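You operate a simulated robot arm through the tools that you are given. There is no shell and no other tool.

Carry out the task below with a simulated robot arm. There is one attempt and no reset: what you move stays moved.

TASK
Pull the three plugs from the port strip, then reset the computer.
Fine: lay the plugs on the bench top by the computer; press reset once and wait for READY; the power stays on.

The check looks at the end state, three seconds after you hand in, the way a careful person would. Anything else that was tipped, shoved, dropped, spilled or broken makes it a failure.

THE ROBOT
A 7-joint arm with a two-finger parallel gripper, fixed in place. Base frame: the origin is at the foot of the arm, x ahead of it, y to its left, z up; the work surface is at about z = 0.75. Units: m, degrees, N and s.
Its first joint turns from -166.0 to 166.0 degrees. Payload 4.4 kg.
The tool frame sits at the grasp point between the pads (the TCP): z along the fingers, y along the line on which they close. The tips reach 0.023 m beyond it. Largest opening 0.094 m; finger width 0.038, thickness 0.01; the body of the gripper, 0.054 by 0.096 m, starts 0.039 m behind the TCP.
Orientation is told as [roll, pitch, yaw] about the base's x, y, z axes, in that order, counted from this pose: with the fingers straight down and closing along the base's y, the tool's x points along the base's -x, its y along +y and its z along -z.

THE INTERFACE
- The arm moves only by the tool arm_command. Its argument "series" is a list of rows, each an object of numbers (a shift or turn left out is 0, a gripper value left out holds the last): "rx", "ry", "rz": the turn, a rotation vector about the tool's x, y, z in degrees; "dx", "dy", "dz": the shift along the tool's x, y, z in m; "hand": the opening, from 0 (shut) to 1 (fully open). In form: [{"rx": .., "ry": .., "rz": .., "dx": .., "dy": .., "dz": .., "hand": ..}, ...]. A call has 1 to 20 rows; each row shifts and turns the commanded pose from where the row before left it, along the tool's axes as they then stand. Each row takes 0.2 s and may step no farther than 0.05 m and 8.6 degrees from the row before; otherwise, or with a gripper value out of range, the whole call is refused. Where a pose cannot be reached the arm comes as near as it can. A force on the tool above 40 N (or 10 N above the force at the start of the call, whichever is more), or a blocked arm, ends the call early, and 0.2 s more pass. Each finger travels about 0.072 m/s and halts on what it meets, pressing with about 20 N; the grip force reading is that of the motor and also rises with nothing between the fingers. The clock runs only during rows and for 0.2 s after the last one: add rows that do not move to give the fingers time. The reply holds the time, the measured pose of the TCP, the force on the tool along the base axes, the opening and the grip force, in the units named above and with some noise, with the torque about the TCP (base axes, N m) and any sound that the robot's microphone picked up.
- Cameras (640 x 400 px; columns grow to the right, rows downward): "scene" is fixed at [0.0504, -0.6531, 1.66]; the picture's right is [0.69, -0.72, 0.00], its down [-0.31, -0.30, -0.90] and it looks along [0.65, 0.62, -0.43] (base axes); focal length 314 px, centre (320, 200). "wrist" rides on the gripper at [0.086, 0.016, -0.074] in the tool frame; the picture's right is [-0.18, 0.98, 0.00], its down [-0.58, -0.11, -0.81] and it looks along [-0.79, -0.15, 0.59] (tool axes); focal length 243 px, centre (320, 200). There is no depth. A picture from a camera that has moved, and an enlarged one, comes with that camera's place and axes in the base frame and with its lens. The place of the scene camera against the robot may be out by one fixed shift of up to 0.012 m in any direction.
- snapshot(camera): a new picture of that camera. No time passes.
- inspect(camera, box): a new picture of the part [left, top, right, bottom] of that camera's present view, enlarged. No time passes.
- hand_in(): hands the job in; it is judged then, once.

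Nothing tells you positions but the pictures and the camera data. Unless the task says otherwise, let go and move clear before handing in.

The tools are called after "Request:" as name(argument=value, ...) on one line, values as JSON. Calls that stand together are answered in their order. arm_command: Moves the arm, as the interface text tells. Its arguments: {"type":"object","properties":{"series":{"type":"array","items":{"type":"object","properties":{"rx":{"type":"number"},"ry":{"type":"number"},"rz":{"type":"number"},"dx":{"type":"number"},"dy":{"type":"number"},"dz":{"type":"number"},"hand":{"type":"number"}}}}},"required":["series"]} The other tools are called the same way: snapshot (camera) takes a picture; inspect (camera, box) takes an enlarged picture of a part of a camera's view; hand_in () hands the job in.

At the start:

```text
time_s: 0.0
eef_pos: [0.7755, 0.1936, 1.4705]
tool_rot: [0.0, 0.0, -0.1]
ft_force: [-1.0, 0.1, 0.6]
moment: [0.04, -0.02, -0.02]
finger_gap: 0.0941
grip_force: 0.0
```

scene: 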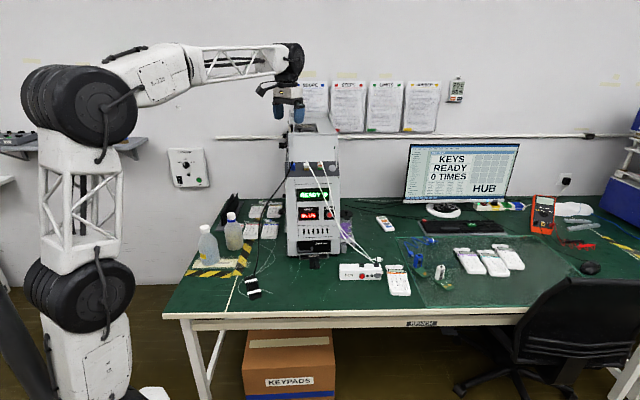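
wrist: 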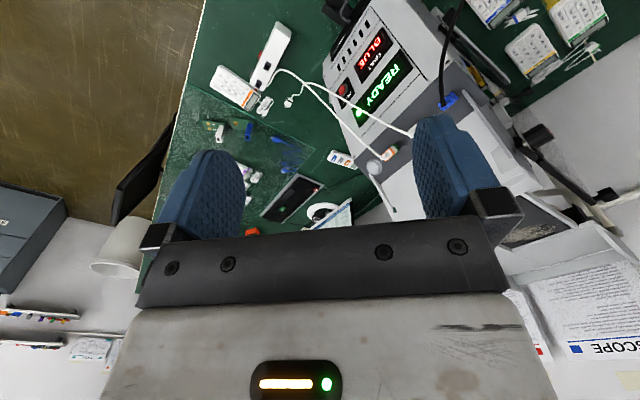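

I see a bench with a tall grey computer-like unit showing READY, with cables plugged near its top, and a screen saying "KEYS READY 0 TIMES / HUB". I'll look closer before moving anything.

Request:
inspect(camera="scene", box=[240, 130, 400, 230])

Request:
inspect(camera="scene", box=[240, 210, 440, 335])

Request:
inspect(camera="scene", box=[390, 130, 550, 230])

Request:
inspect(camera="wrist", box=[200, 0, 440, 150])

```text
4.00 times, centred on (320, 180) of scene
camera zoom: at [0.0504, -0.6531, 1.66], right [0.69, -0.72, 0.0], down [-0.31, -0.3, -0.9], along [0.65, 0.62, -0.43], focal length 1254 px, centre (320, 280)
```

zoom: 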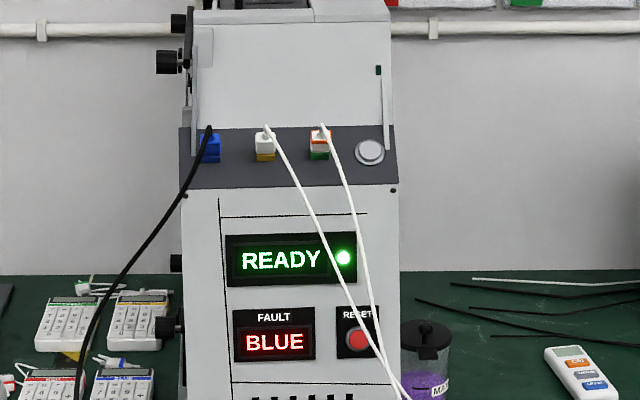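

```text
3.20 times, centred on (340, 272) of scene
camera zoom: at [0.0504, -0.6531, 1.66], right [0.69, -0.72, 0.0], down [-0.31, -0.3, -0.9], along [0.65, 0.62, -0.43], focal length 1003 px, centre (256, -32)
```

zoom: 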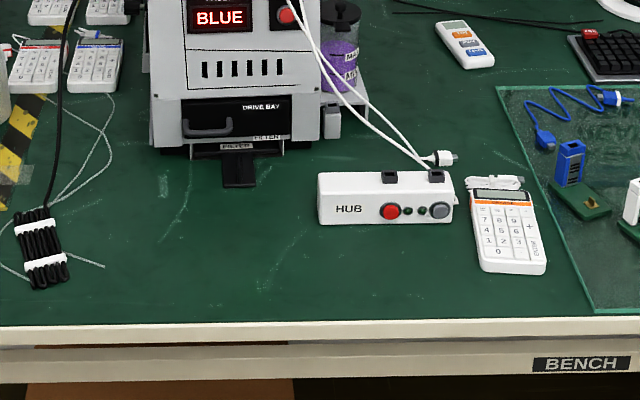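

```text
4.00 times, centred on (470, 180) of scene
camera zoom: at [0.0504, -0.6531, 1.66], right [0.69, -0.72, 0.0], down [-0.31, -0.3, -0.9], along [0.65, 0.62, -0.43], focal length 1254 px, centre (-280, 280)
```

zoom: 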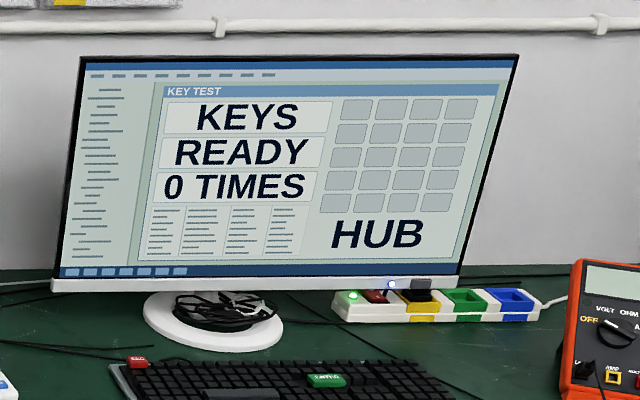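

```text
2.67 times, centred on (320, 75) of wrist
camera zoom: at [0.6889, 0.2104, 1.5446], right [0.18, 0.98, 0.0], down [0.58, -0.11, 0.81], along [0.79, -0.15, -0.59], focal length 647 px, centre (320, 533)
```

zoom: 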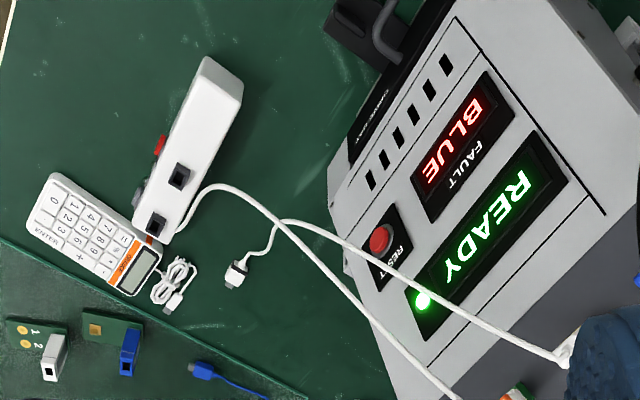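

The port strip is the dark sloped band near the top of the computer front, carrying a blue, a white and a white/orange plug, with a round button to their right and the red RESET below. The front seems to face about (-0.63, -0.77) at roughly x 0.92–1.04, y 0.2–0.4, so I'll back off, lower a bit and turn the wrist camera toward it.

Request:
arm_command(series=[{"dx": 0.0126, "dy": -0.0239, "dz": 0.0367}, {"dx": 0.0126, "dy": -0.0239, "dz": 0.0367}, {"dx": 0.0126, "dy": -0.0239, "dz": 0.0367}, {"dx": 0.0126, "dy": -0.0239, "dz": 0.0367}, {"dx": 0.0126, "dy": -0.0239, "dz": 0.0367}, {"dx": 0.0126, "dy": -0.0239, "dz": 0.0367}, {"rz": -8.4}, {"rz": -8.4}, {"rz": -8.4}, {"rz": -8.4}, {"rz": -8.4}, {"rz": -8.4}, {}])

Request:
snapshot(camera="wrist")

Request:
snapshot(camera="scene")

```text
time_s: 2.8
eef_pos: [0.6999, 0.0489, 1.2485]
tool_rot: [-0.1, 0.0, 50.6]
ft_force: [0.5, -0.2, -0.3]
moment: [0.03, -0.03, 0.01]
finger_gap: 0.0938
grip_force: 0.1
```

```text
taken
camera wrist: at [0.6321, -0.0061, 1.3243], right [-0.64, 0.77, 0.0], down [0.45, 0.38, 0.81], along [0.62, 0.52, -0.59], focal length 243 px, centre (320, 200)
```

wrist: 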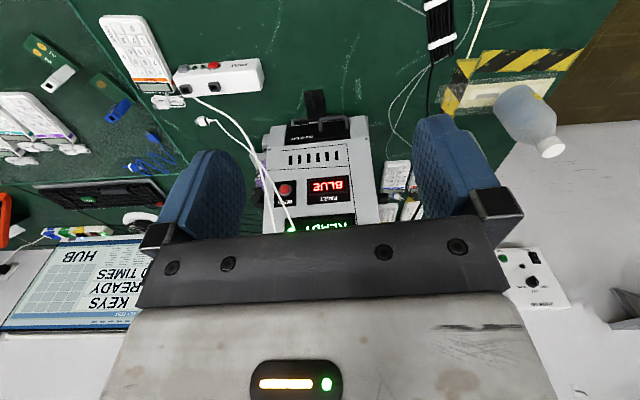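

```text
taken
```

scene: 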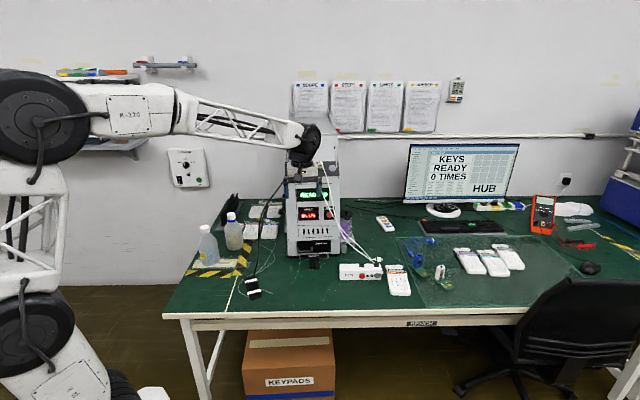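

The wrist camera view is partly blocked by the gripper body, and it is upside down. I'll raise the tool and tilt the fingers forward so the camera looks level at the port strip.

Request:
arm_command(series=[{"dz": -0.04}, {"dz": -0.04}, {"dz": -0.04}, {"ry": -8.4}, {"ry": -8.4}, {"ry": -8.4}, {"ry": -8.4}, {}])

Request:
snapshot(camera="wrist")

```text
time_s: 4.6
eef_pos: [0.7007, 0.0499, 1.371]
tool_rot: [0.1, -33.7, 50.3]
ft_force: [0.8, -0.2, -0.4]
moment: [-0.02, 0.03, -0.01]
finger_gap: 0.0942
grip_force: 0.1
```

```text
taken
camera wrist: at [0.6155, -0.0259, 1.3838], right [-0.66, 0.74, 0.1], down [0.11, -0.04, 0.99], along [0.74, 0.67, -0.05], focal length 243 px, centre (320, 200)
```

wrist: 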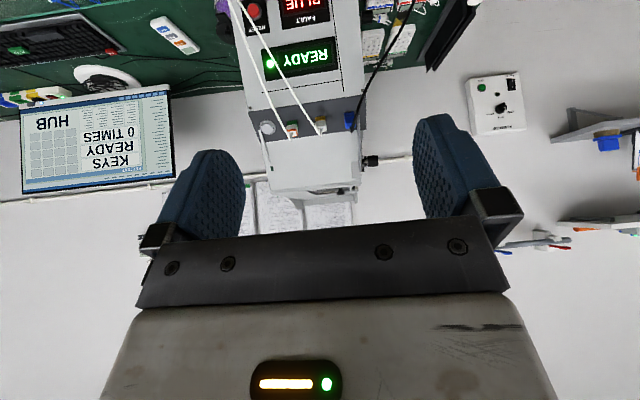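

Request:
inspect(camera="wrist", box=[230, 80, 390, 180])

Request:
inspect(camera="wrist", box=[230, 0, 390, 100])

Request:
inspect(camera="scene", box=[272, 140, 352, 190])

```text
4.00 times, centred on (310, 130) of wrist
camera zoom: at [0.6155, -0.0259, 1.3838], right [-0.66, 0.74, 0.1], down [0.11, -0.04, 0.99], along [0.74, 0.67, -0.05], focal length 970 px, centre (360, 480)
```

zoom: 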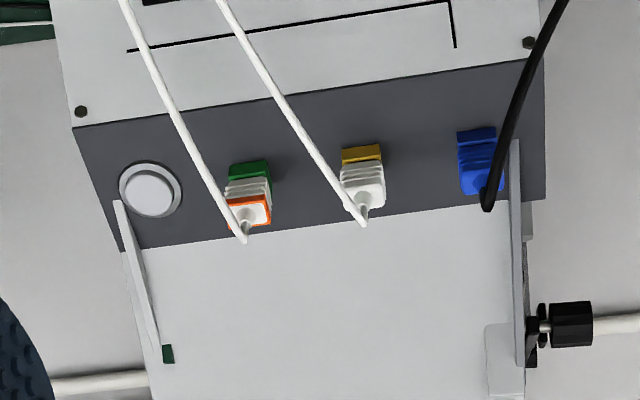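

```text
4.00 times, centred on (310, 50) of wrist
camera zoom: at [0.6155, -0.0259, 1.3838], right [-0.66, 0.74, 0.1], down [0.11, -0.04, 0.99], along [0.74, 0.67, -0.05], focal length 970 px, centre (360, 800)
```

zoom: 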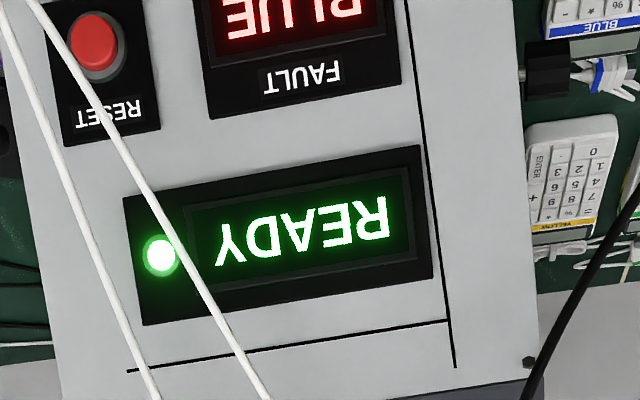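

```text
8.00 times, centred on (312, 165) of scene
camera zoom: at [0.0504, -0.6531, 1.66], right [0.69, -0.72, 0.0], down [-0.31, -0.3, -0.9], along [0.65, 0.62, -0.43], focal length 2508 px, centre (384, 480)
```

zoom: 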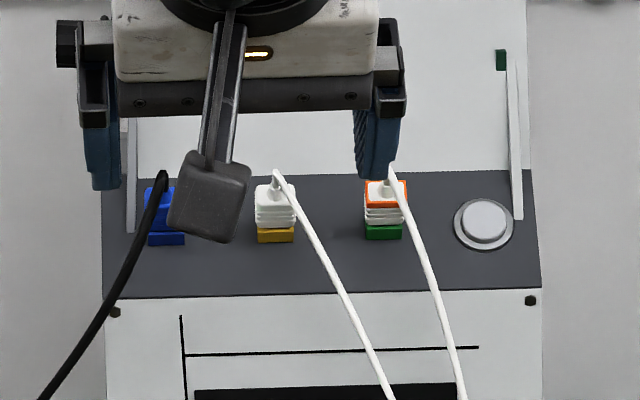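

The plugs stick out of a sloped dark band, cable end up and toward me, with the colored sockets at the base. I'll take another wrist view from higher up to triangulate the strip's position and tilt.

Request:
arm_command(series=[{"ry": 8.4}, {"ry": 8.4}, {"dz": -0.045, "dx": -0.013}, {"dz": -0.045, "dx": -0.013}, {"dz": -0.045, "dx": -0.013}, {"dz": -0.045, "dx": -0.013}, {}])

Request:
snapshot(camera="wrist")

Request:
inspect(camera="wrist", box=[230, 100, 390, 200])

```text
time_s: 6.2
eef_pos: [0.6987, 0.0476, 1.5579]
tool_rot: [0.0, -16.8, 50.3]
ft_force: [0.5, 0.4, -0.2]
moment: [0.02, -0.02, -0.01]
finger_gap: 0.0941
grip_force: 0.1
```

```text
taken
camera wrist: at [0.6198, -0.0217, 1.6042], right [-0.65, 0.76, 0.05], down [0.29, 0.18, 0.94], along [0.71, 0.62, -0.34], focal length 243 px, centre (320, 200)
```

wrist: 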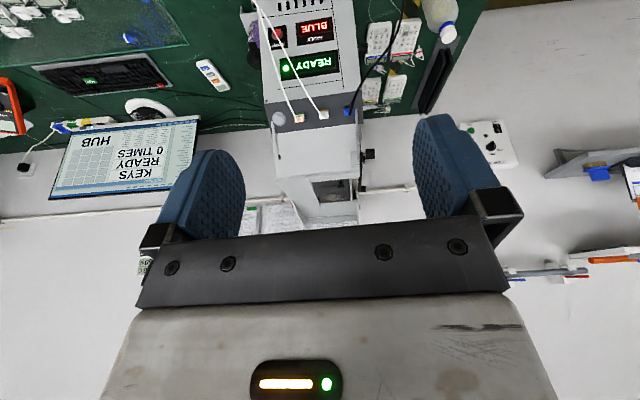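

```text
4.00 times, centred on (310, 150) of wrist
camera zoom: at [0.6198, -0.0217, 1.6042], right [-0.65, 0.76, 0.05], down [0.29, 0.18, 0.94], along [0.71, 0.62, -0.34], focal length 970 px, centre (360, 400)
```

zoom: 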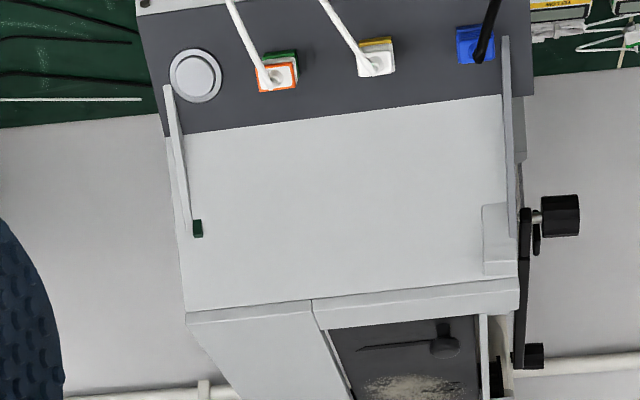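

The plug tails triangulate to about blue (0.918, 0.347, 1.23), white (0.965, 0.305, 1.226), orange (1.009, 0.265, 1.224), with the strip running along (0.75, -0.66). I'll refine with enlarged views of the strip edges and the tails.

Request:
inspect(camera="wrist", box=[262, 70, 374, 140])

Request:
inspect(camera="wrist", box=[250, 0, 410, 100])

```text
5.71 times, centred on (318, 105) of wrist
camera zoom: at [0.6198, -0.0217, 1.6042], right [-0.65, 0.76, 0.05], down [0.29, 0.18, 0.94], along [0.71, 0.62, -0.34], focal length 1386 px, centre (331, 743)
```

zoom: 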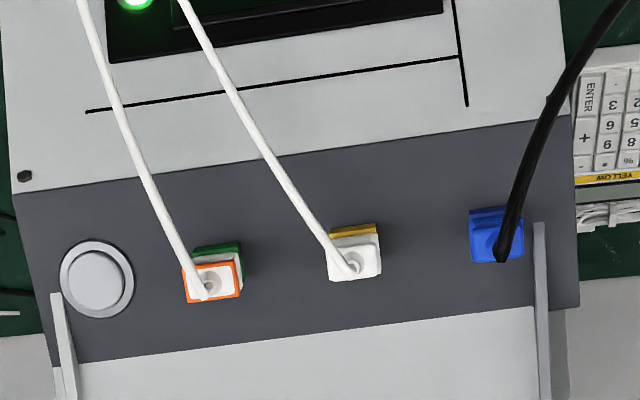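

```text
4.00 times, centred on (330, 50) of wrist
camera zoom: at [0.6198, -0.0217, 1.6042], right [-0.65, 0.76, 0.05], down [0.29, 0.18, 0.94], along [0.71, 0.62, -0.34], focal length 970 px, centre (280, 800)
```

zoom: 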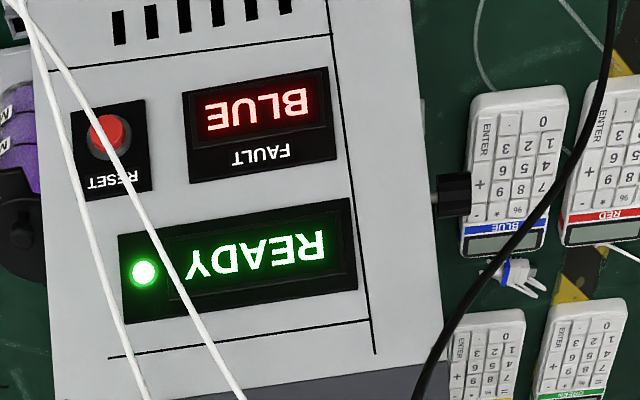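

The strip surface slopes about 36° from horizontal, so the plugs point up and out at roughly 50°, and they sit about 60 mm apart. I'll turn the tool to yaw 48°, tilt -40°, and come in for a close look about 15 cm above the white plug.

Request:
arm_command(series=[{"rx": 0.69, "rz": 2.3}, {"ry": -7.75}, {"ry": -7.75}, {"ry": -7.75}, {"dx": -0.0081, "dy": -0.0024, "dz": 0.0403}, {"dx": -0.0081, "dy": -0.0024, "dz": 0.0403}, {"dx": -0.0081, "dy": -0.0024, "dz": 0.0403}, {"dx": -0.0081, "dy": -0.0024, "dz": 0.0403}, {"dx": -0.0081, "dy": -0.0024, "dz": 0.0403}, {"dx": -0.0081, "dy": -0.0024, "dz": 0.0403}, {"dx": -0.0081, "dy": -0.0024, "dz": 0.0403}, {"dx": -0.0081, "dy": -0.0024, "dz": 0.0403}, {"dx": -0.0081, "dy": -0.0024, "dz": 0.0403}, {}])

Request:
snapshot(camera="wrist")

Request:
snapshot(camera="scene")

```text
time_s: 9.2
eef_pos: [0.9094, 0.247, 1.3279]
tool_rot: [0.0, -40.1, 48.1]
ft_force: [0.1, -0.2, -0.9]
moment: [-0.02, -0.04, 0.05]
finger_gap: 0.0938
grip_force: 0.0
```

```text
taken
camera wrist: at [0.8207, 0.1746, 1.3282], right [-0.64, 0.76, 0.12], down [0.03, -0.13, 0.99], along [0.77, 0.63, 0.06], focal length 243 px, centre (320, 200)
```

wrist: 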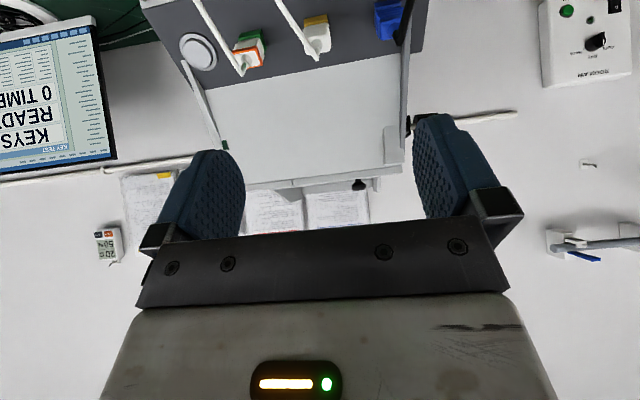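

```text
taken
```

scene: 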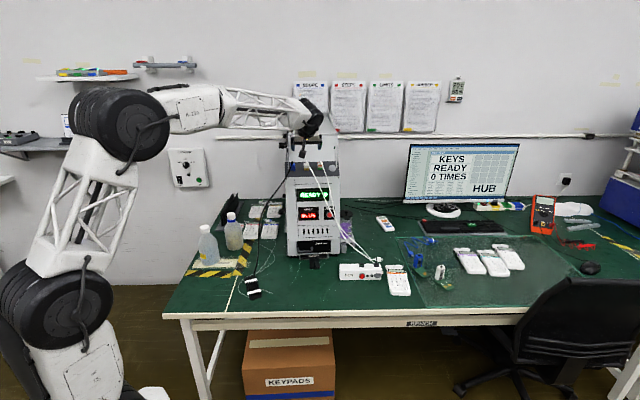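

Request:
inspect(camera="wrist", box=[160, 0, 448, 180])

Request:
inspect(camera="wrist", box=[216, 0, 344, 80])

```text
2.22 times, centred on (304, 90) of wrist
camera zoom: at [0.8207, 0.1746, 1.3282], right [-0.64, 0.76, 0.12], down [0.03, -0.13, 0.99], along [0.77, 0.63, 0.06], focal length 539 px, centre (356, 444)
```

zoom: 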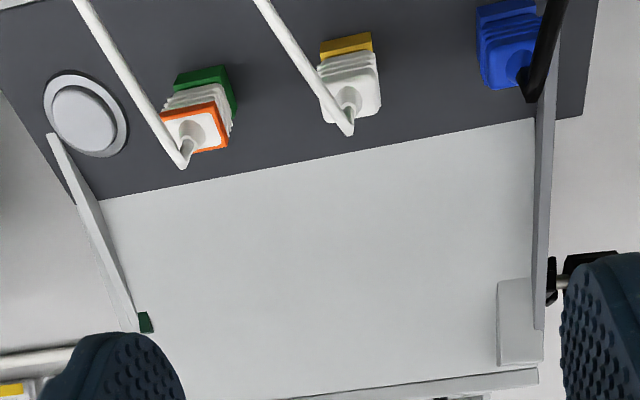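

```text
5.00 times, centred on (280, 40) of wrist
camera zoom: at [0.8207, 0.1746, 1.3282], right [-0.64, 0.76, 0.12], down [0.03, -0.13, 0.99], along [0.77, 0.63, 0.06], focal length 1213 px, centre (520, 1000)
```

zoom: 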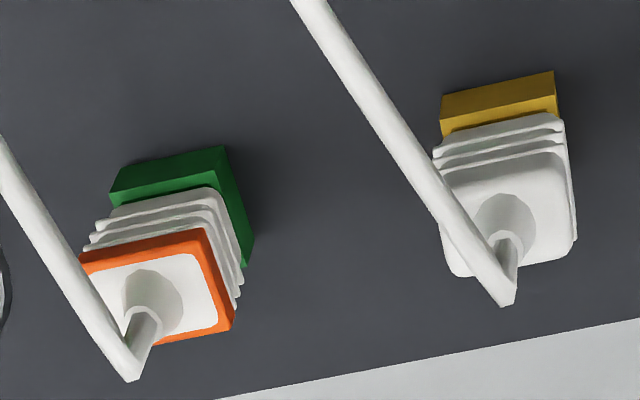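

Close-up: the plug bodies are about 21 × 13 mm, from about 13 to 36 mm above the strip surface, axis along the strip normal, with cables leaving the top and drooping to the front. I'll start with the orange-white plug: narrow the fingers, and hover about 6 cm above its grasp point to check alignment.

Request:
arm_command(series=[{"ry": 3.6, "hand": 0.5}, {"dx": -0.0034, "dy": -0.0159, "dz": 0.0226}, {"dx": -0.0034, "dy": -0.0159, "dz": 0.0226}, {"dx": -0.0034, "dy": -0.0159, "dz": 0.0226}, {"dx": -0.0033, "dy": -0.016, "dz": 0.0227}, {}, {}])

Request:
snapshot(camera="wrist")

Request:
inspect(camera="scene", box=[272, 130, 368, 190])

```text
time_s: 10.8
eef_pos: [0.9988, 0.2529, 1.2606]
tool_rot: [0.0, -36.5, 47.9]
ft_force: [-0.1, 1.0, 0.5]
moment: [0.0, 0.02, 0.02]
finger_gap: 0.0471
grip_force: 0.0
```

```text
taken
camera wrist: at [0.9105, 0.1797, 1.2698], right [-0.63, 0.77, 0.11], down [0.07, -0.08, 0.99], along [0.77, 0.64, 0.0], focal length 243 px, centre (320, 200)
```

wrist: 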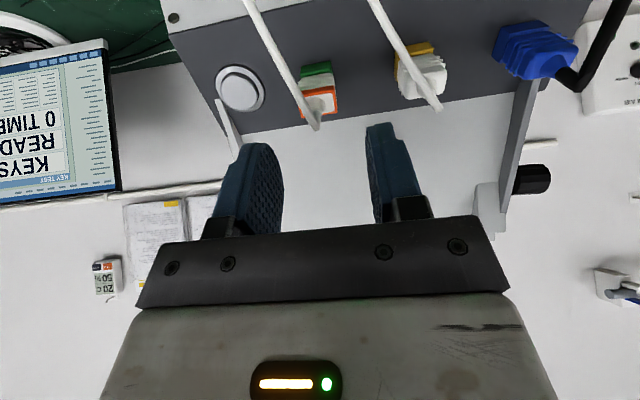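

```text
6.67 times, centred on (320, 160) of scene
camera zoom: at [0.0504, -0.6531, 1.66], right [0.69, -0.72, 0.0], down [-0.31, -0.3, -0.9], along [0.65, 0.62, -0.43], focal length 2090 px, centre (320, 467)
```

zoom: 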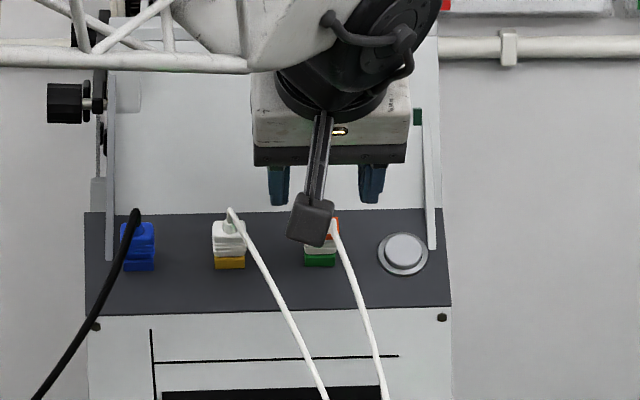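

Request:
inspect(camera="wrist", box=[240, 50, 400, 150])

```text
4.00 times, centred on (320, 100) of wrist
camera zoom: at [0.9105, 0.1797, 1.2698], right [-0.63, 0.77, 0.11], down [0.07, -0.08, 0.99], along [0.77, 0.64, 0.0], focal length 970 px, centre (320, 600)
```

zoom: 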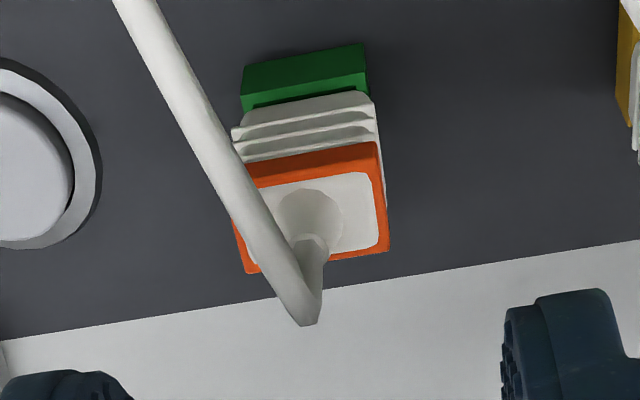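

The orange plug is centred on the tool axis within about a millimetre. I'll shift 6 mm upslope so the finger clears the cable, advance 58 mm along the plug axis and check before closing.

Request:
arm_command(series=[{"dx": -0.006, "dz": 0.01}, {"dz": 0.016}, {"dz": 0.016}, {"dz": 0.016}, {}])

Request:
snapshot(camera="wrist")

Request:
inspect(camera="wrist", box=[220, 80, 420, 205])

Request:
inspect(camera="scene", box=[280, 140, 360, 190])

```text
time_s: 12.0
eef_pos: [1.0236, 0.2822, 1.2182]
tool_rot: [0.0, -36.5, 48.1]
ft_force: [0.4, 0.2, -0.1]
moment: [0.01, -0.01, -0.02]
finger_gap: 0.0471
grip_force: 0.1
```

```text
taken
camera wrist: at [0.9357, 0.21, 1.2267], right [-0.63, 0.77, 0.11], down [0.07, -0.08, 0.99], along [0.77, 0.64, 0.0], focal length 243 px, centre (320, 200)
```

wrist: 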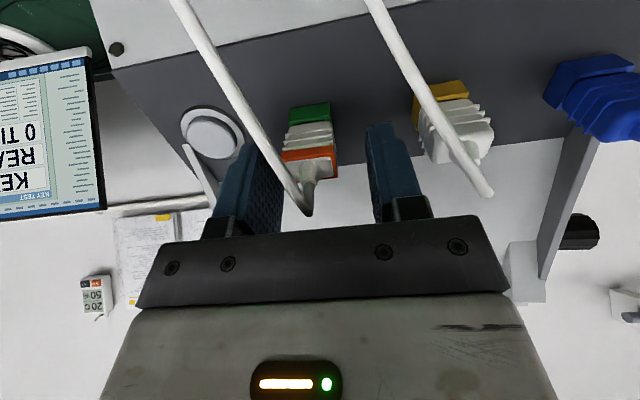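

```text
3.20 times, centred on (320, 142) of wrist
camera zoom: at [0.9357, 0.21, 1.2267], right [-0.63, 0.77, 0.11], down [0.07, -0.08, 0.99], along [0.77, 0.64, 0.0], focal length 776 px, centre (320, 384)
```

zoom: 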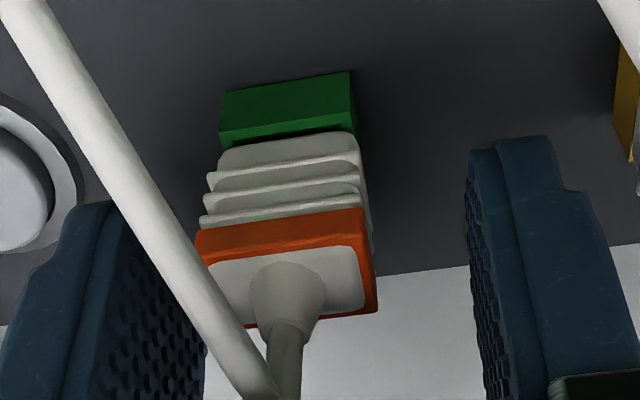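

```text
8.00 times, centred on (320, 165) of scene
camera zoom: at [0.0504, -0.6531, 1.66], right [0.69, -0.72, 0.0], down [-0.31, -0.3, -0.9], along [0.65, 0.62, -0.43], focal length 2508 px, centre (320, 480)
```

zoom: 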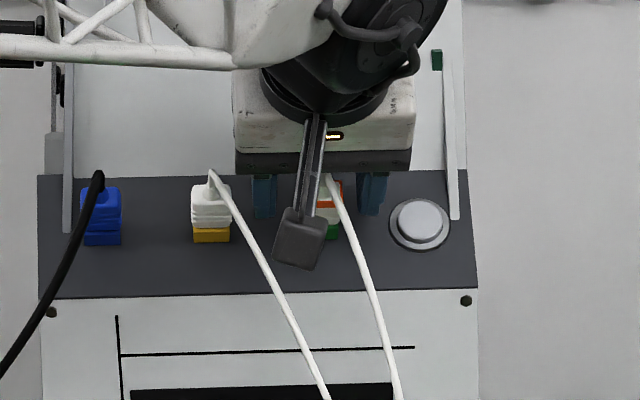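

Both fingers straddle the orange plug body with their tips just above the green socket, and forces are zero. Closing now.

Request:
arm_command(series=[{"hand": 0.2}, {"hand": 0.0}, {}, {}])

Request:
inspect(camera="wrist", box=[220, 80, 420, 205])

```text
time_s: 13.0
eef_pos: [1.0241, 0.2833, 1.2182]
tool_rot: [0.0, -36.5, 48.0]
ft_force: [9.4, -10.6, -0.4]
moment: [-0.3, -0.26, -0.13]
finger_gap: 0.0212
grip_force: 19.7
```

```text
3.20 times, centred on (320, 142) of wrist
camera zoom: at [0.9359, 0.2095, 1.2267], right [-0.63, 0.77, 0.11], down [0.07, -0.08, 0.99], along [0.77, 0.64, 0.0], focal length 776 px, centre (320, 384)
```

zoom: 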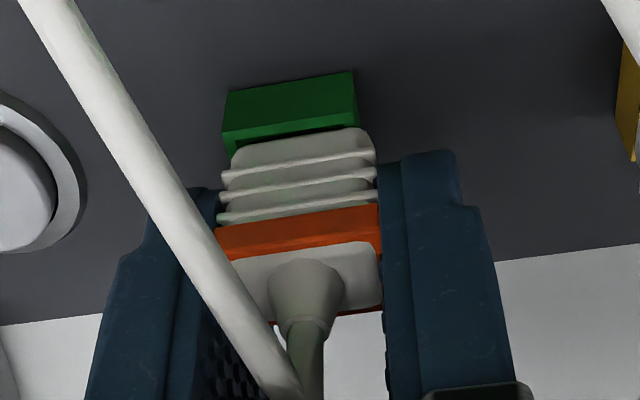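

Request:
arm_command(series=[{"dy": -0.001}, {}])

```text
time_s: 13.6
eef_pos: [1.0259, 0.2813, 1.2171]
tool_rot: [0.0, -36.5, 48.0]
ft_force: [-0.8, -4.8, 1.6]
moment: [-0.08, 0.07, 0.01]
finger_gap: 0.0211
grip_force: 20.2
```

Lateral force is relieved and the plug is held (gap 21 mm). Now I pull straight out along the plug axis in small steps.

Request:
arm_command(series=[{"dz": -0.006}, {"dz": -0.006}, {"dz": -0.006}, {"dz": -0.006}, {"dz": -0.006}, {}])

Request:
snapshot(camera="wrist")

```text
time_s: 15.0
eef_pos: [1.0135, 0.2694, 1.2431]
tool_rot: [0.0, -36.3, 48.0]
ft_force: [-0.9, -0.3, -1.0]
moment: [0.03, -0.01, 0.0]
finger_gap: 0.0208
grip_force: 19.8
```

```text
taken
camera wrist: at [0.9247, 0.1963, 1.2511], right [-0.63, 0.77, 0.11], down [0.07, -0.08, 0.99], along [0.77, 0.64, -0.01], focal length 243 px, centre (320, 200)
```

wrist: 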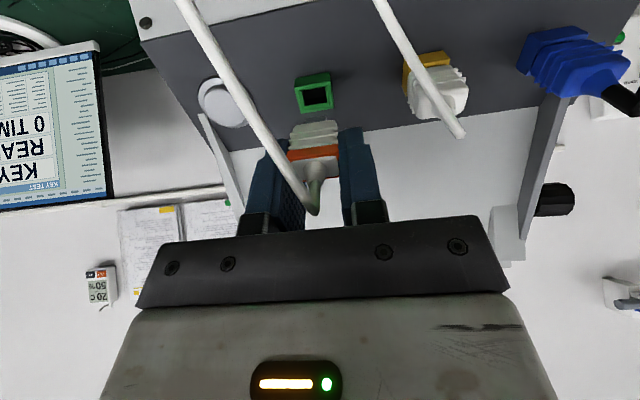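

The orange plug is free of its socket. I'll carry it straight out toward the front (not up, so its cable stays slack), then down in front of the computer, checking the cables part-way.

Request:
arm_command(series=[{"dx": 0.0294, "dz": -0.0145, "dy": 0.0025}, {"dx": 0.0294, "dz": -0.0145, "dy": 0.0025}, {"dx": 0.0294, "dz": -0.0144, "dy": 0.0025}, {"dx": 0.0294, "dz": -0.0144, "dy": 0.0025}, {"dx": 0.0303, "dz": 0.0075, "dy": 0.002}, {"dx": 0.0303, "dz": 0.0075, "dy": 0.002}, {"dx": 0.0303, "dz": 0.0075, "dy": 0.002}, {"dx": 0.0303, "dz": 0.0075, "dy": 0.002}, {"dx": 0.0303, "dz": 0.0075, "dy": 0.002}, {}])

Request:
snapshot(camera="wrist")

Request:
snapshot(camera="scene")

```text
time_s: 17.2
eef_pos: [0.845, 0.1132, 1.1002]
tool_rot: [0.0, -36.4, 48.0]
ft_force: [0.1, -0.7, -1.3]
moment: [-0.01, -0.02, -0.02]
finger_gap: 0.0209
grip_force: 20.2
```

```text
taken
camera wrist: at [0.7576, 0.0403, 1.1071], right [-0.63, 0.77, 0.11], down [0.07, -0.08, 0.99], along [0.77, 0.64, -0.01], focal length 243 px, centre (320, 200)
```

wrist: 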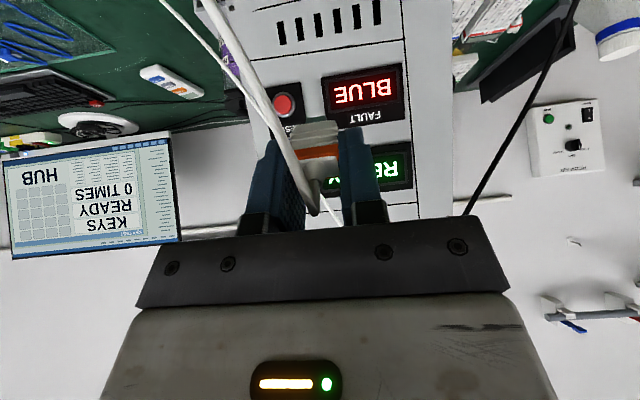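

```text
taken
```

scene: 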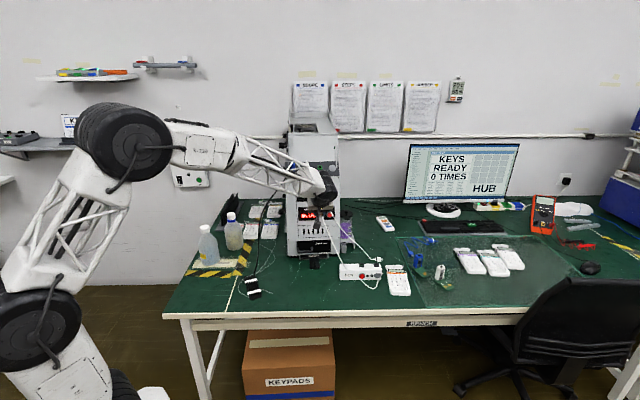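

Request:
inspect(camera="scene", box=[230, 200, 430, 325])

```text
3.20 times, centred on (330, 262) of scene
camera zoom: at [0.0504, -0.6531, 1.66], right [0.69, -0.72, 0.0], down [-0.31, -0.3, -0.9], along [0.65, 0.62, -0.43], focal length 1003 px, centre (288, 0)
```

zoom: 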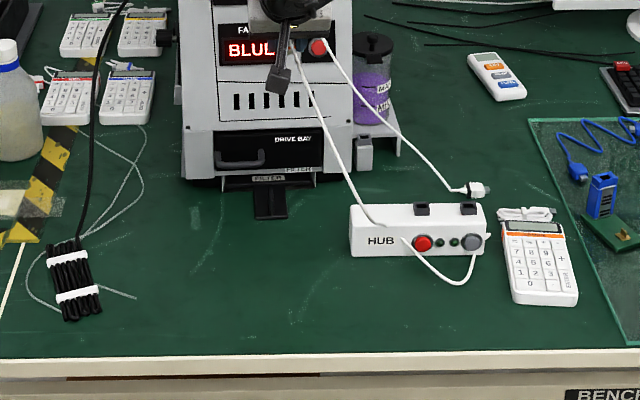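

The orange plug's cable runs to the HUB's right end and has slack over the hub; nothing has moved. I'll descend straight down to about z 0.86 over clear bench.

Request:
arm_command(series=[{"dx": 0.0237, "dz": 0.0322}, {"dx": 0.0237, "dz": 0.0322}, {"dx": 0.0237, "dz": 0.0322}, {"dx": 0.0237, "dz": 0.0322}, {"dx": 0.0237, "dz": 0.0322}, {"dx": 0.0237, "dz": 0.0322}, {}])

Request:
snapshot(camera="wrist")

Request:
inspect(camera="scene", box=[230, 200, 430, 325])

```text
time_s: 18.8
eef_pos: [0.8473, 0.1126, 0.8604]
tool_rot: [0.0, -36.5, 48.0]
ft_force: [-0.9, -0.4, 1.0]
moment: [-0.01, -0.01, -0.01]
finger_gap: 0.0209
grip_force: 20.2
```

```text
taken
camera wrist: at [0.7586, 0.0401, 0.8675], right [-0.63, 0.77, 0.11], down [0.07, -0.08, 0.99], along [0.77, 0.64, 0.0], focal length 243 px, centre (320, 200)
```

wrist: 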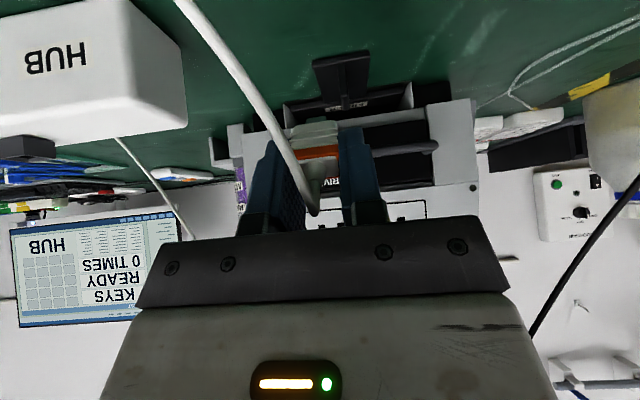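

```text
3.20 times, centred on (330, 262) of scene
camera zoom: at [0.0504, -0.6531, 1.66], right [0.69, -0.72, 0.0], down [-0.31, -0.3, -0.9], along [0.65, 0.62, -0.43], focal length 1003 px, centre (288, 0)
```

zoom: 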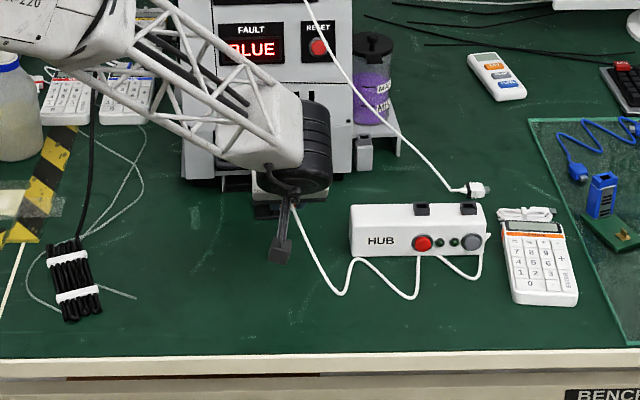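

Request:
arm_command(series=[{"dx": 0.0164, "dz": 0.0221}, {"dx": 0.0164, "dz": 0.0221}, {"dx": 0.0024, "dz": 0.0032}, {"dx": 0.0024, "dz": 0.0032}, {}])

Request:
inspect(camera="wrist", box=[220, 80, 420, 205])

Request:
inspect(camera="scene", box=[270, 230, 366, 290])

```text
time_s: 20.0
eef_pos: [0.848, 0.1121, 0.7963]
tool_rot: [0.0, -36.4, 48.0]
ft_force: [0.6, 0.2, -0.2]
moment: [-0.01, 0.0, 0.0]
finger_gap: 0.0208
grip_force: 19.7
```

```text
3.20 times, centred on (320, 142) of wrist
camera zoom: at [0.7584, 0.0399, 0.8048], right [-0.63, 0.77, 0.11], down [0.07, -0.08, 0.99], along [0.77, 0.64, 0.0], focal length 776 px, centre (320, 384)
```

zoom: 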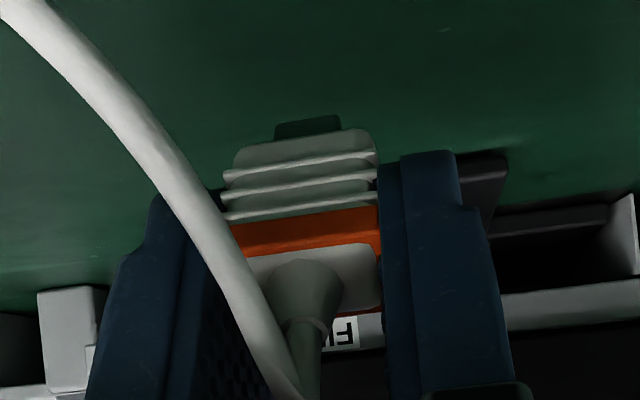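

```text
6.67 times, centred on (318, 260) of scene
camera zoom: at [0.0504, -0.6531, 1.66], right [0.69, -0.72, 0.0], down [-0.31, -0.3, -0.9], along [0.65, 0.62, -0.43], focal length 2090 px, centre (333, -200)
```

zoom: 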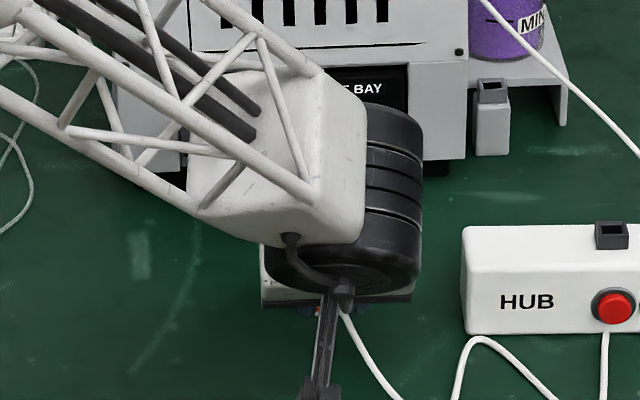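

Request:
arm_command(series=[{"dx": 0.0018, "dz": 0.0024}, {"dx": 0.0018, "dz": 0.0024}, {}])

Request:
inspect(camera="wrist", box=[220, 80, 420, 205])

```text
time_s: 20.8
eef_pos: [0.846, 0.1126, 0.7901]
tool_rot: [0.1, -36.4, 47.9]
ft_force: [0.2, -0.5, 0.0]
moment: [0.01, 0.03, 0.0]
finger_gap: 0.0211
grip_force: 20.1
```

```text
3.20 times, centred on (320, 142) of wrist
camera zoom: at [0.7575, 0.0395, 0.7987], right [-0.63, 0.77, 0.11], down [0.07, -0.08, 0.99], along [0.77, 0.64, -0.01], focal length 776 px, centre (320, 384)
```

zoom: 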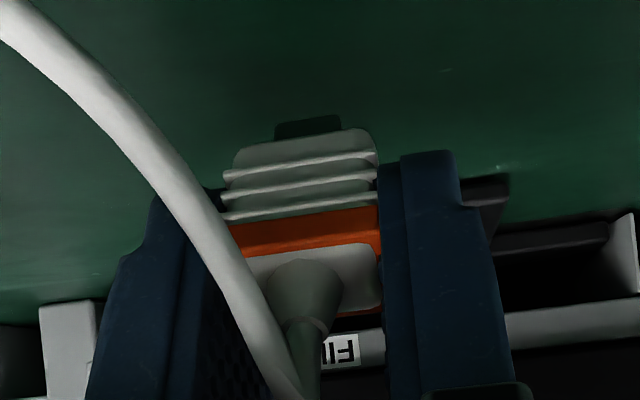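

Request:
arm_command(series=[{"dx": 0.0012, "dz": 0.0016}, {"dx": 0.0012, "dz": 0.0016}, {}])

Request:
inspect(camera="wrist", box=[220, 80, 420, 205])

```text
time_s: 21.6
eef_pos: [0.8456, 0.1117, 0.7857]
tool_rot: [-0.1, -36.5, 48.0]
ft_force: [0.1, -0.1, -0.2]
moment: [0.0, -0.01, 0.01]
finger_gap: 0.021
grip_force: 19.6
```

```text
3.20 times, centred on (320, 142) of wrist
camera zoom: at [0.757, 0.0394, 0.7951], right [-0.63, 0.77, 0.11], down [0.07, -0.08, 0.99], along [0.77, 0.64, 0.0], focal length 776 px, centre (320, 384)
```

zoom: 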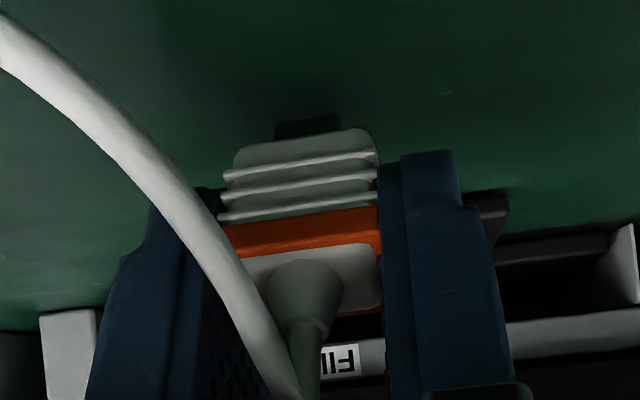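

Request:
arm_command(series=[{"dx": 0.0012, "dz": 0.0016}, {"dx": 0.0012, "dz": 0.0016}, {}])

```text
time_s: 22.4
eef_pos: [0.8466, 0.1126, 0.7829]
tool_rot: [-0.1, -36.5, 48.0]
ft_force: [0.3, 1.3, 15.5]
moment: [0.12, -0.15, 0.02]
finger_gap: 0.0213
grip_force: 20.1
```

The plug's nose touches the bench (15 N up, contact point under the plug). I'll ease up 1 mm and open the fingers so it lies over onto its side.

Request:
arm_command(series=[{"dx": -0.0006, "dz": -0.0008}, {"hand": 0.3}, {"hand": 0.45}, {}, {}])

Request:
snapshot(camera="wrist")

Request:
inspect(camera="scene", box=[270, 230, 366, 290])

```text
time_s: 23.6
eef_pos: [0.8464, 0.1133, 0.7832]
tool_rot: [0.0, -36.4, 47.9]
ft_force: [0.5, -0.8, 0.1]
moment: [0.01, 0.01, -0.01]
finger_gap: 0.0425
grip_force: 0.0
```

```text
taken
camera wrist: at [0.7575, 0.0397, 0.7917], right [-0.63, 0.77, 0.11], down [0.07, -0.08, 0.99], along [0.77, 0.64, -0.01], focal length 243 px, centre (320, 200)
```

wrist: 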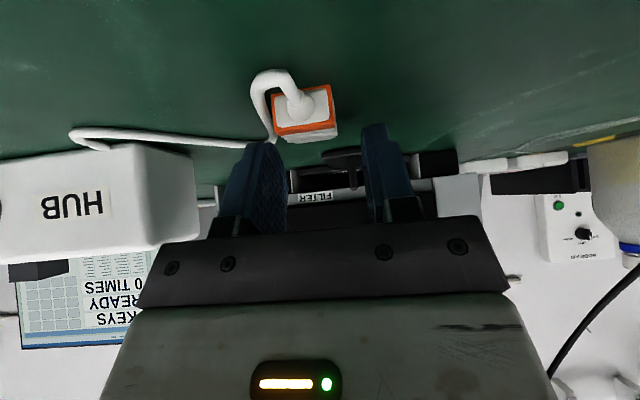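

```text
6.67 times, centred on (318, 260) of scene
camera zoom: at [0.0504, -0.6531, 1.66], right [0.69, -0.72, 0.0], down [-0.31, -0.3, -0.9], along [0.65, 0.62, -0.43], focal length 2090 px, centre (333, -200)
```

zoom: 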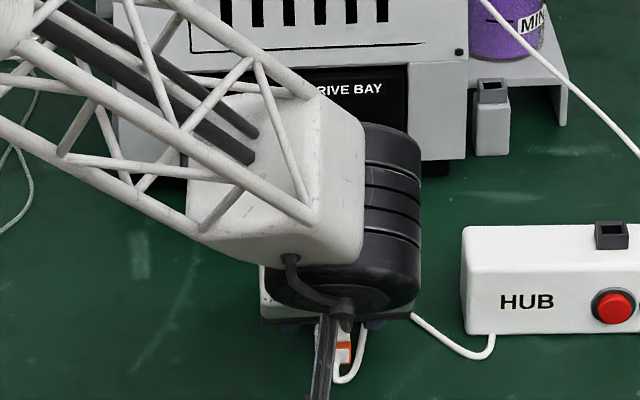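

The orange plug now lies flat on the bench in front of the computer. I'll back off and rise clear, keeping away from the other cables.

Request:
arm_command(series=[{"dz": -0.03}, {"dz": -0.04}, {"dz": -0.04}, {"dx": -0.0277, "dz": -0.0376}, {"dx": -0.0277, "dz": -0.0376}, {"dx": -0.0277, "dz": -0.0376}, {"dx": -0.0277, "dz": -0.0376}, {"dx": -0.0277, "dz": -0.0376}, {"dx": -0.0277, "dz": -0.0376}, {"dx": -0.0277, "dz": -0.0376}, {"dx": -0.0277, "dz": -0.0376}, {"dx": -0.0277, "dz": -0.0376}, {}])

Request:
snapshot(camera="wrist")

Request:
inspect(camera="scene", box=[230, 200, 430, 325])

```text
time_s: 26.4
eef_pos: [0.8012, 0.0662, 1.2935]
tool_rot: [0.0, -36.4, 48.1]
ft_force: [-0.6, -0.6, -1.1]
moment: [0.03, 0.0, -0.01]
finger_gap: 0.0425
grip_force: 0.0
```

```text
taken
camera wrist: at [0.7137, -0.0071, 1.3019], right [-0.63, 0.77, 0.11], down [0.07, -0.08, 0.99], along [0.77, 0.64, -0.01], focal length 243 px, centre (320, 200)
```

wrist: 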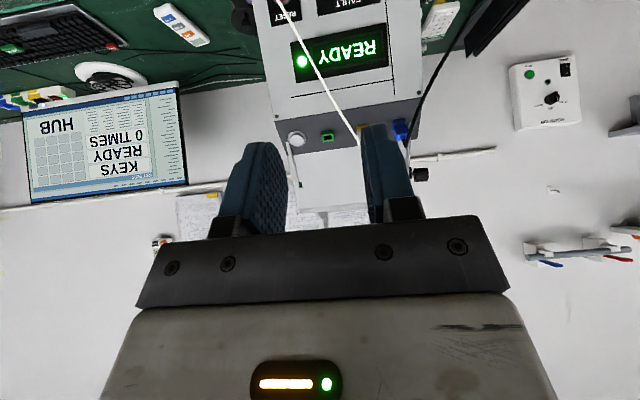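

```text
3.20 times, centred on (330, 262) of scene
camera zoom: at [0.0504, -0.6531, 1.66], right [0.69, -0.72, 0.0], down [-0.31, -0.3, -0.9], along [0.65, 0.62, -0.43], focal length 1003 px, centre (288, 0)
```

zoom: 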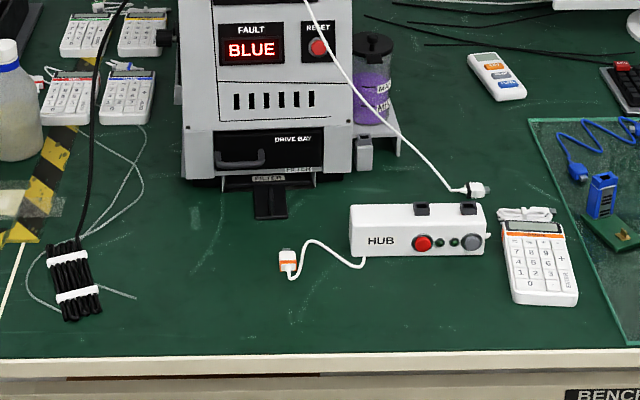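

The orange plug is lying flat at the left of the HUB and nothing else has moved. Next is the white plug in the yellow socket: I'll move to a hover about 6 cm above it.

Request:
arm_command(series=[{"dx": -0.0291, "dy": 0.0058, "dz": 0.0261, "hand": 0.5}, {"dx": -0.0291, "dy": 0.0058, "dz": 0.0261}, {"dx": -0.0291, "dy": 0.0058, "dz": 0.0261}, {"dx": -0.0291, "dy": 0.0058, "dz": 0.0261}, {"dx": -0.0291, "dy": 0.0058, "dz": 0.0261}, {"dx": -0.0291, "dy": 0.0058, "dz": 0.0261}, {"dx": -0.0292, "dy": 0.0055, "dz": 0.0259}, {}, {}])

Request:
inspect(camera="wrist", box=[240, 50, 400, 150])

Request:
snapshot(camera="wrist")

```text
time_s: 28.4
eef_pos: [0.9553, 0.2948, 1.2687]
tool_rot: [0.0, -36.5, 48.0]
ft_force: [-0.1, 0.2, -0.6]
moment: [0.03, 0.01, -0.01]
finger_gap: 0.0471
grip_force: 0.0
```

```text
4.00 times, centred on (320, 100) of wrist
camera zoom: at [0.8668, 0.2221, 1.2767], right [-0.63, 0.77, 0.11], down [0.07, -0.08, 0.99], along [0.77, 0.64, 0.0], focal length 970 px, centre (320, 600)
```

zoom: 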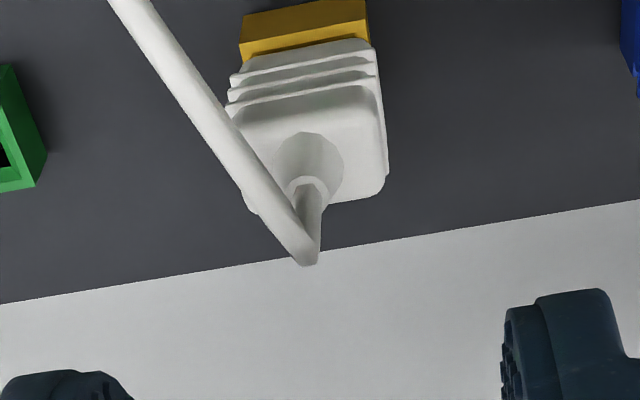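

```text
taken
camera wrist: at [0.8668, 0.2221, 1.2767], right [-0.63, 0.77, 0.11], down [0.07, -0.08, 0.99], along [0.77, 0.64, 0.0], focal length 243 px, centre (320, 200)
```

wrist: 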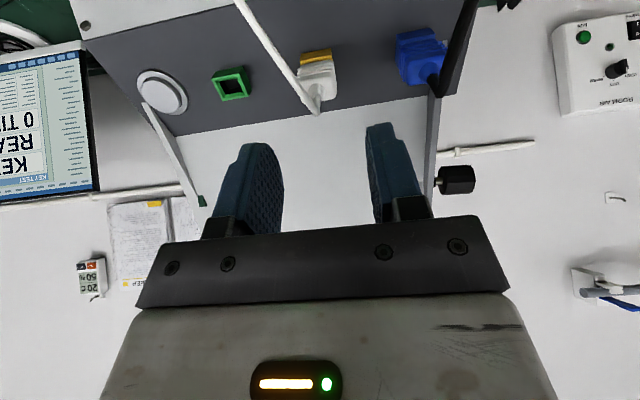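

The white plug is centred between the fingers; advancing 62 mm along its axis.

Request:
arm_command(series=[{"dx": 0.001, "dz": 0.0155}, {"dz": 0.0155}, {"dz": 0.0155}, {"dz": 0.0145}, {}])

Request:
inspect(camera="wrist", box=[220, 80, 420, 205])

```text
time_s: 29.6
eef_pos: [0.9798, 0.3199, 1.2177]
tool_rot: [-0.1, -36.4, 48.0]
ft_force: [0.8, -0.5, -0.1]
moment: [-0.04, -0.01, 0.05]
finger_gap: 0.0473
grip_force: 0.1
```

```text
3.20 times, centred on (320, 142) of wrist
camera zoom: at [0.8908, 0.247, 1.2257], right [-0.63, 0.77, 0.11], down [0.07, -0.08, 0.99], along [0.77, 0.64, 0.0], focal length 776 px, centre (320, 384)
```

zoom: 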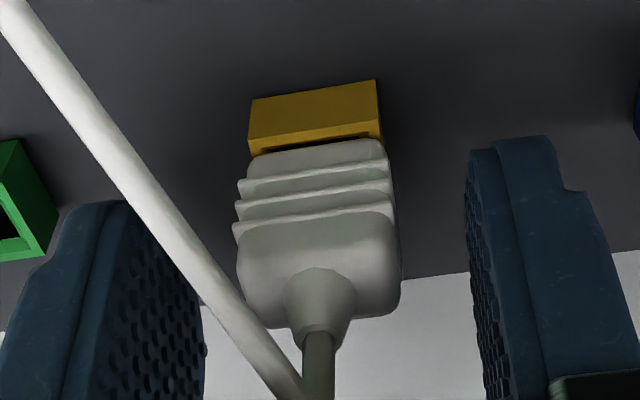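

Request:
arm_command(series=[{"dy": 0.0018}, {}, {"hand": 0.2}, {"hand": 0.0}, {}, {}])

Request:
inspect(camera="wrist", box=[220, 80, 420, 205])

```text
time_s: 31.0
eef_pos: [0.9777, 0.3205, 1.2181]
tool_rot: [-0.1, -36.6, 48.0]
ft_force: [13.3, -8.4, 1.3]
moment: [-0.14, -0.27, -0.03]
finger_gap: 0.021
grip_force: 19.6
```

```text
3.20 times, centred on (320, 142) of wrist
camera zoom: at [0.8893, 0.248, 1.2258], right [-0.63, 0.77, 0.11], down [0.07, -0.08, 0.99], along [0.77, 0.64, 0.0], focal length 776 px, centre (320, 384)
```

zoom: 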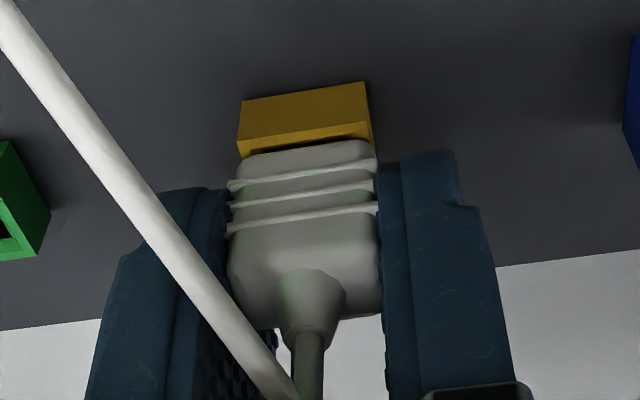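

Request:
arm_command(series=[{"dy": -0.001}, {}])

```text
time_s: 31.6
eef_pos: [0.9774, 0.3192, 1.2169]
tool_rot: [0.0, -36.4, 48.0]
ft_force: [0.3, 1.1, 0.0]
moment: [0.01, -0.01, 0.0]
finger_gap: 0.021
grip_force: 20.4
```

Held with no side load. Pulling the white plug straight out, then out and down toward the front.

Request:
arm_command(series=[{"dz": -0.006}, {"dz": -0.006}, {"dz": -0.006}, {"dz": -0.006}, {"dz": -0.006}, {}])

Request:
snapshot(camera="wrist")

```text
time_s: 33.0
eef_pos: [0.9658, 0.3054, 1.2416]
tool_rot: [0.0, -36.4, 48.0]
ft_force: [-0.9, -0.1, -0.2]
moment: [0.03, -0.04, 0.03]
finger_gap: 0.021
grip_force: 19.9
```

```text
taken
camera wrist: at [0.8772, 0.2336, 1.25], right [-0.63, 0.77, 0.11], down [0.07, -0.08, 0.99], along [0.77, 0.64, -0.01], focal length 243 px, centre (320, 200)
```

wrist: 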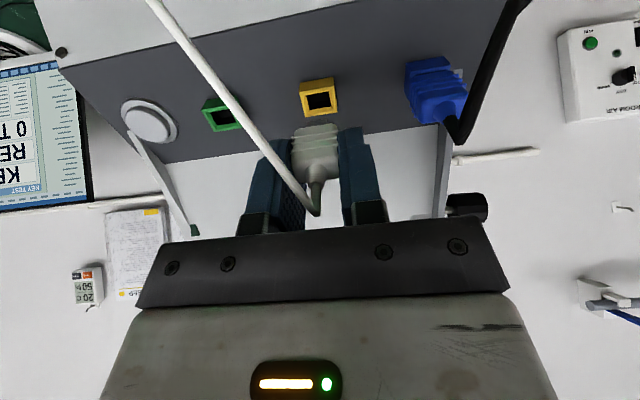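

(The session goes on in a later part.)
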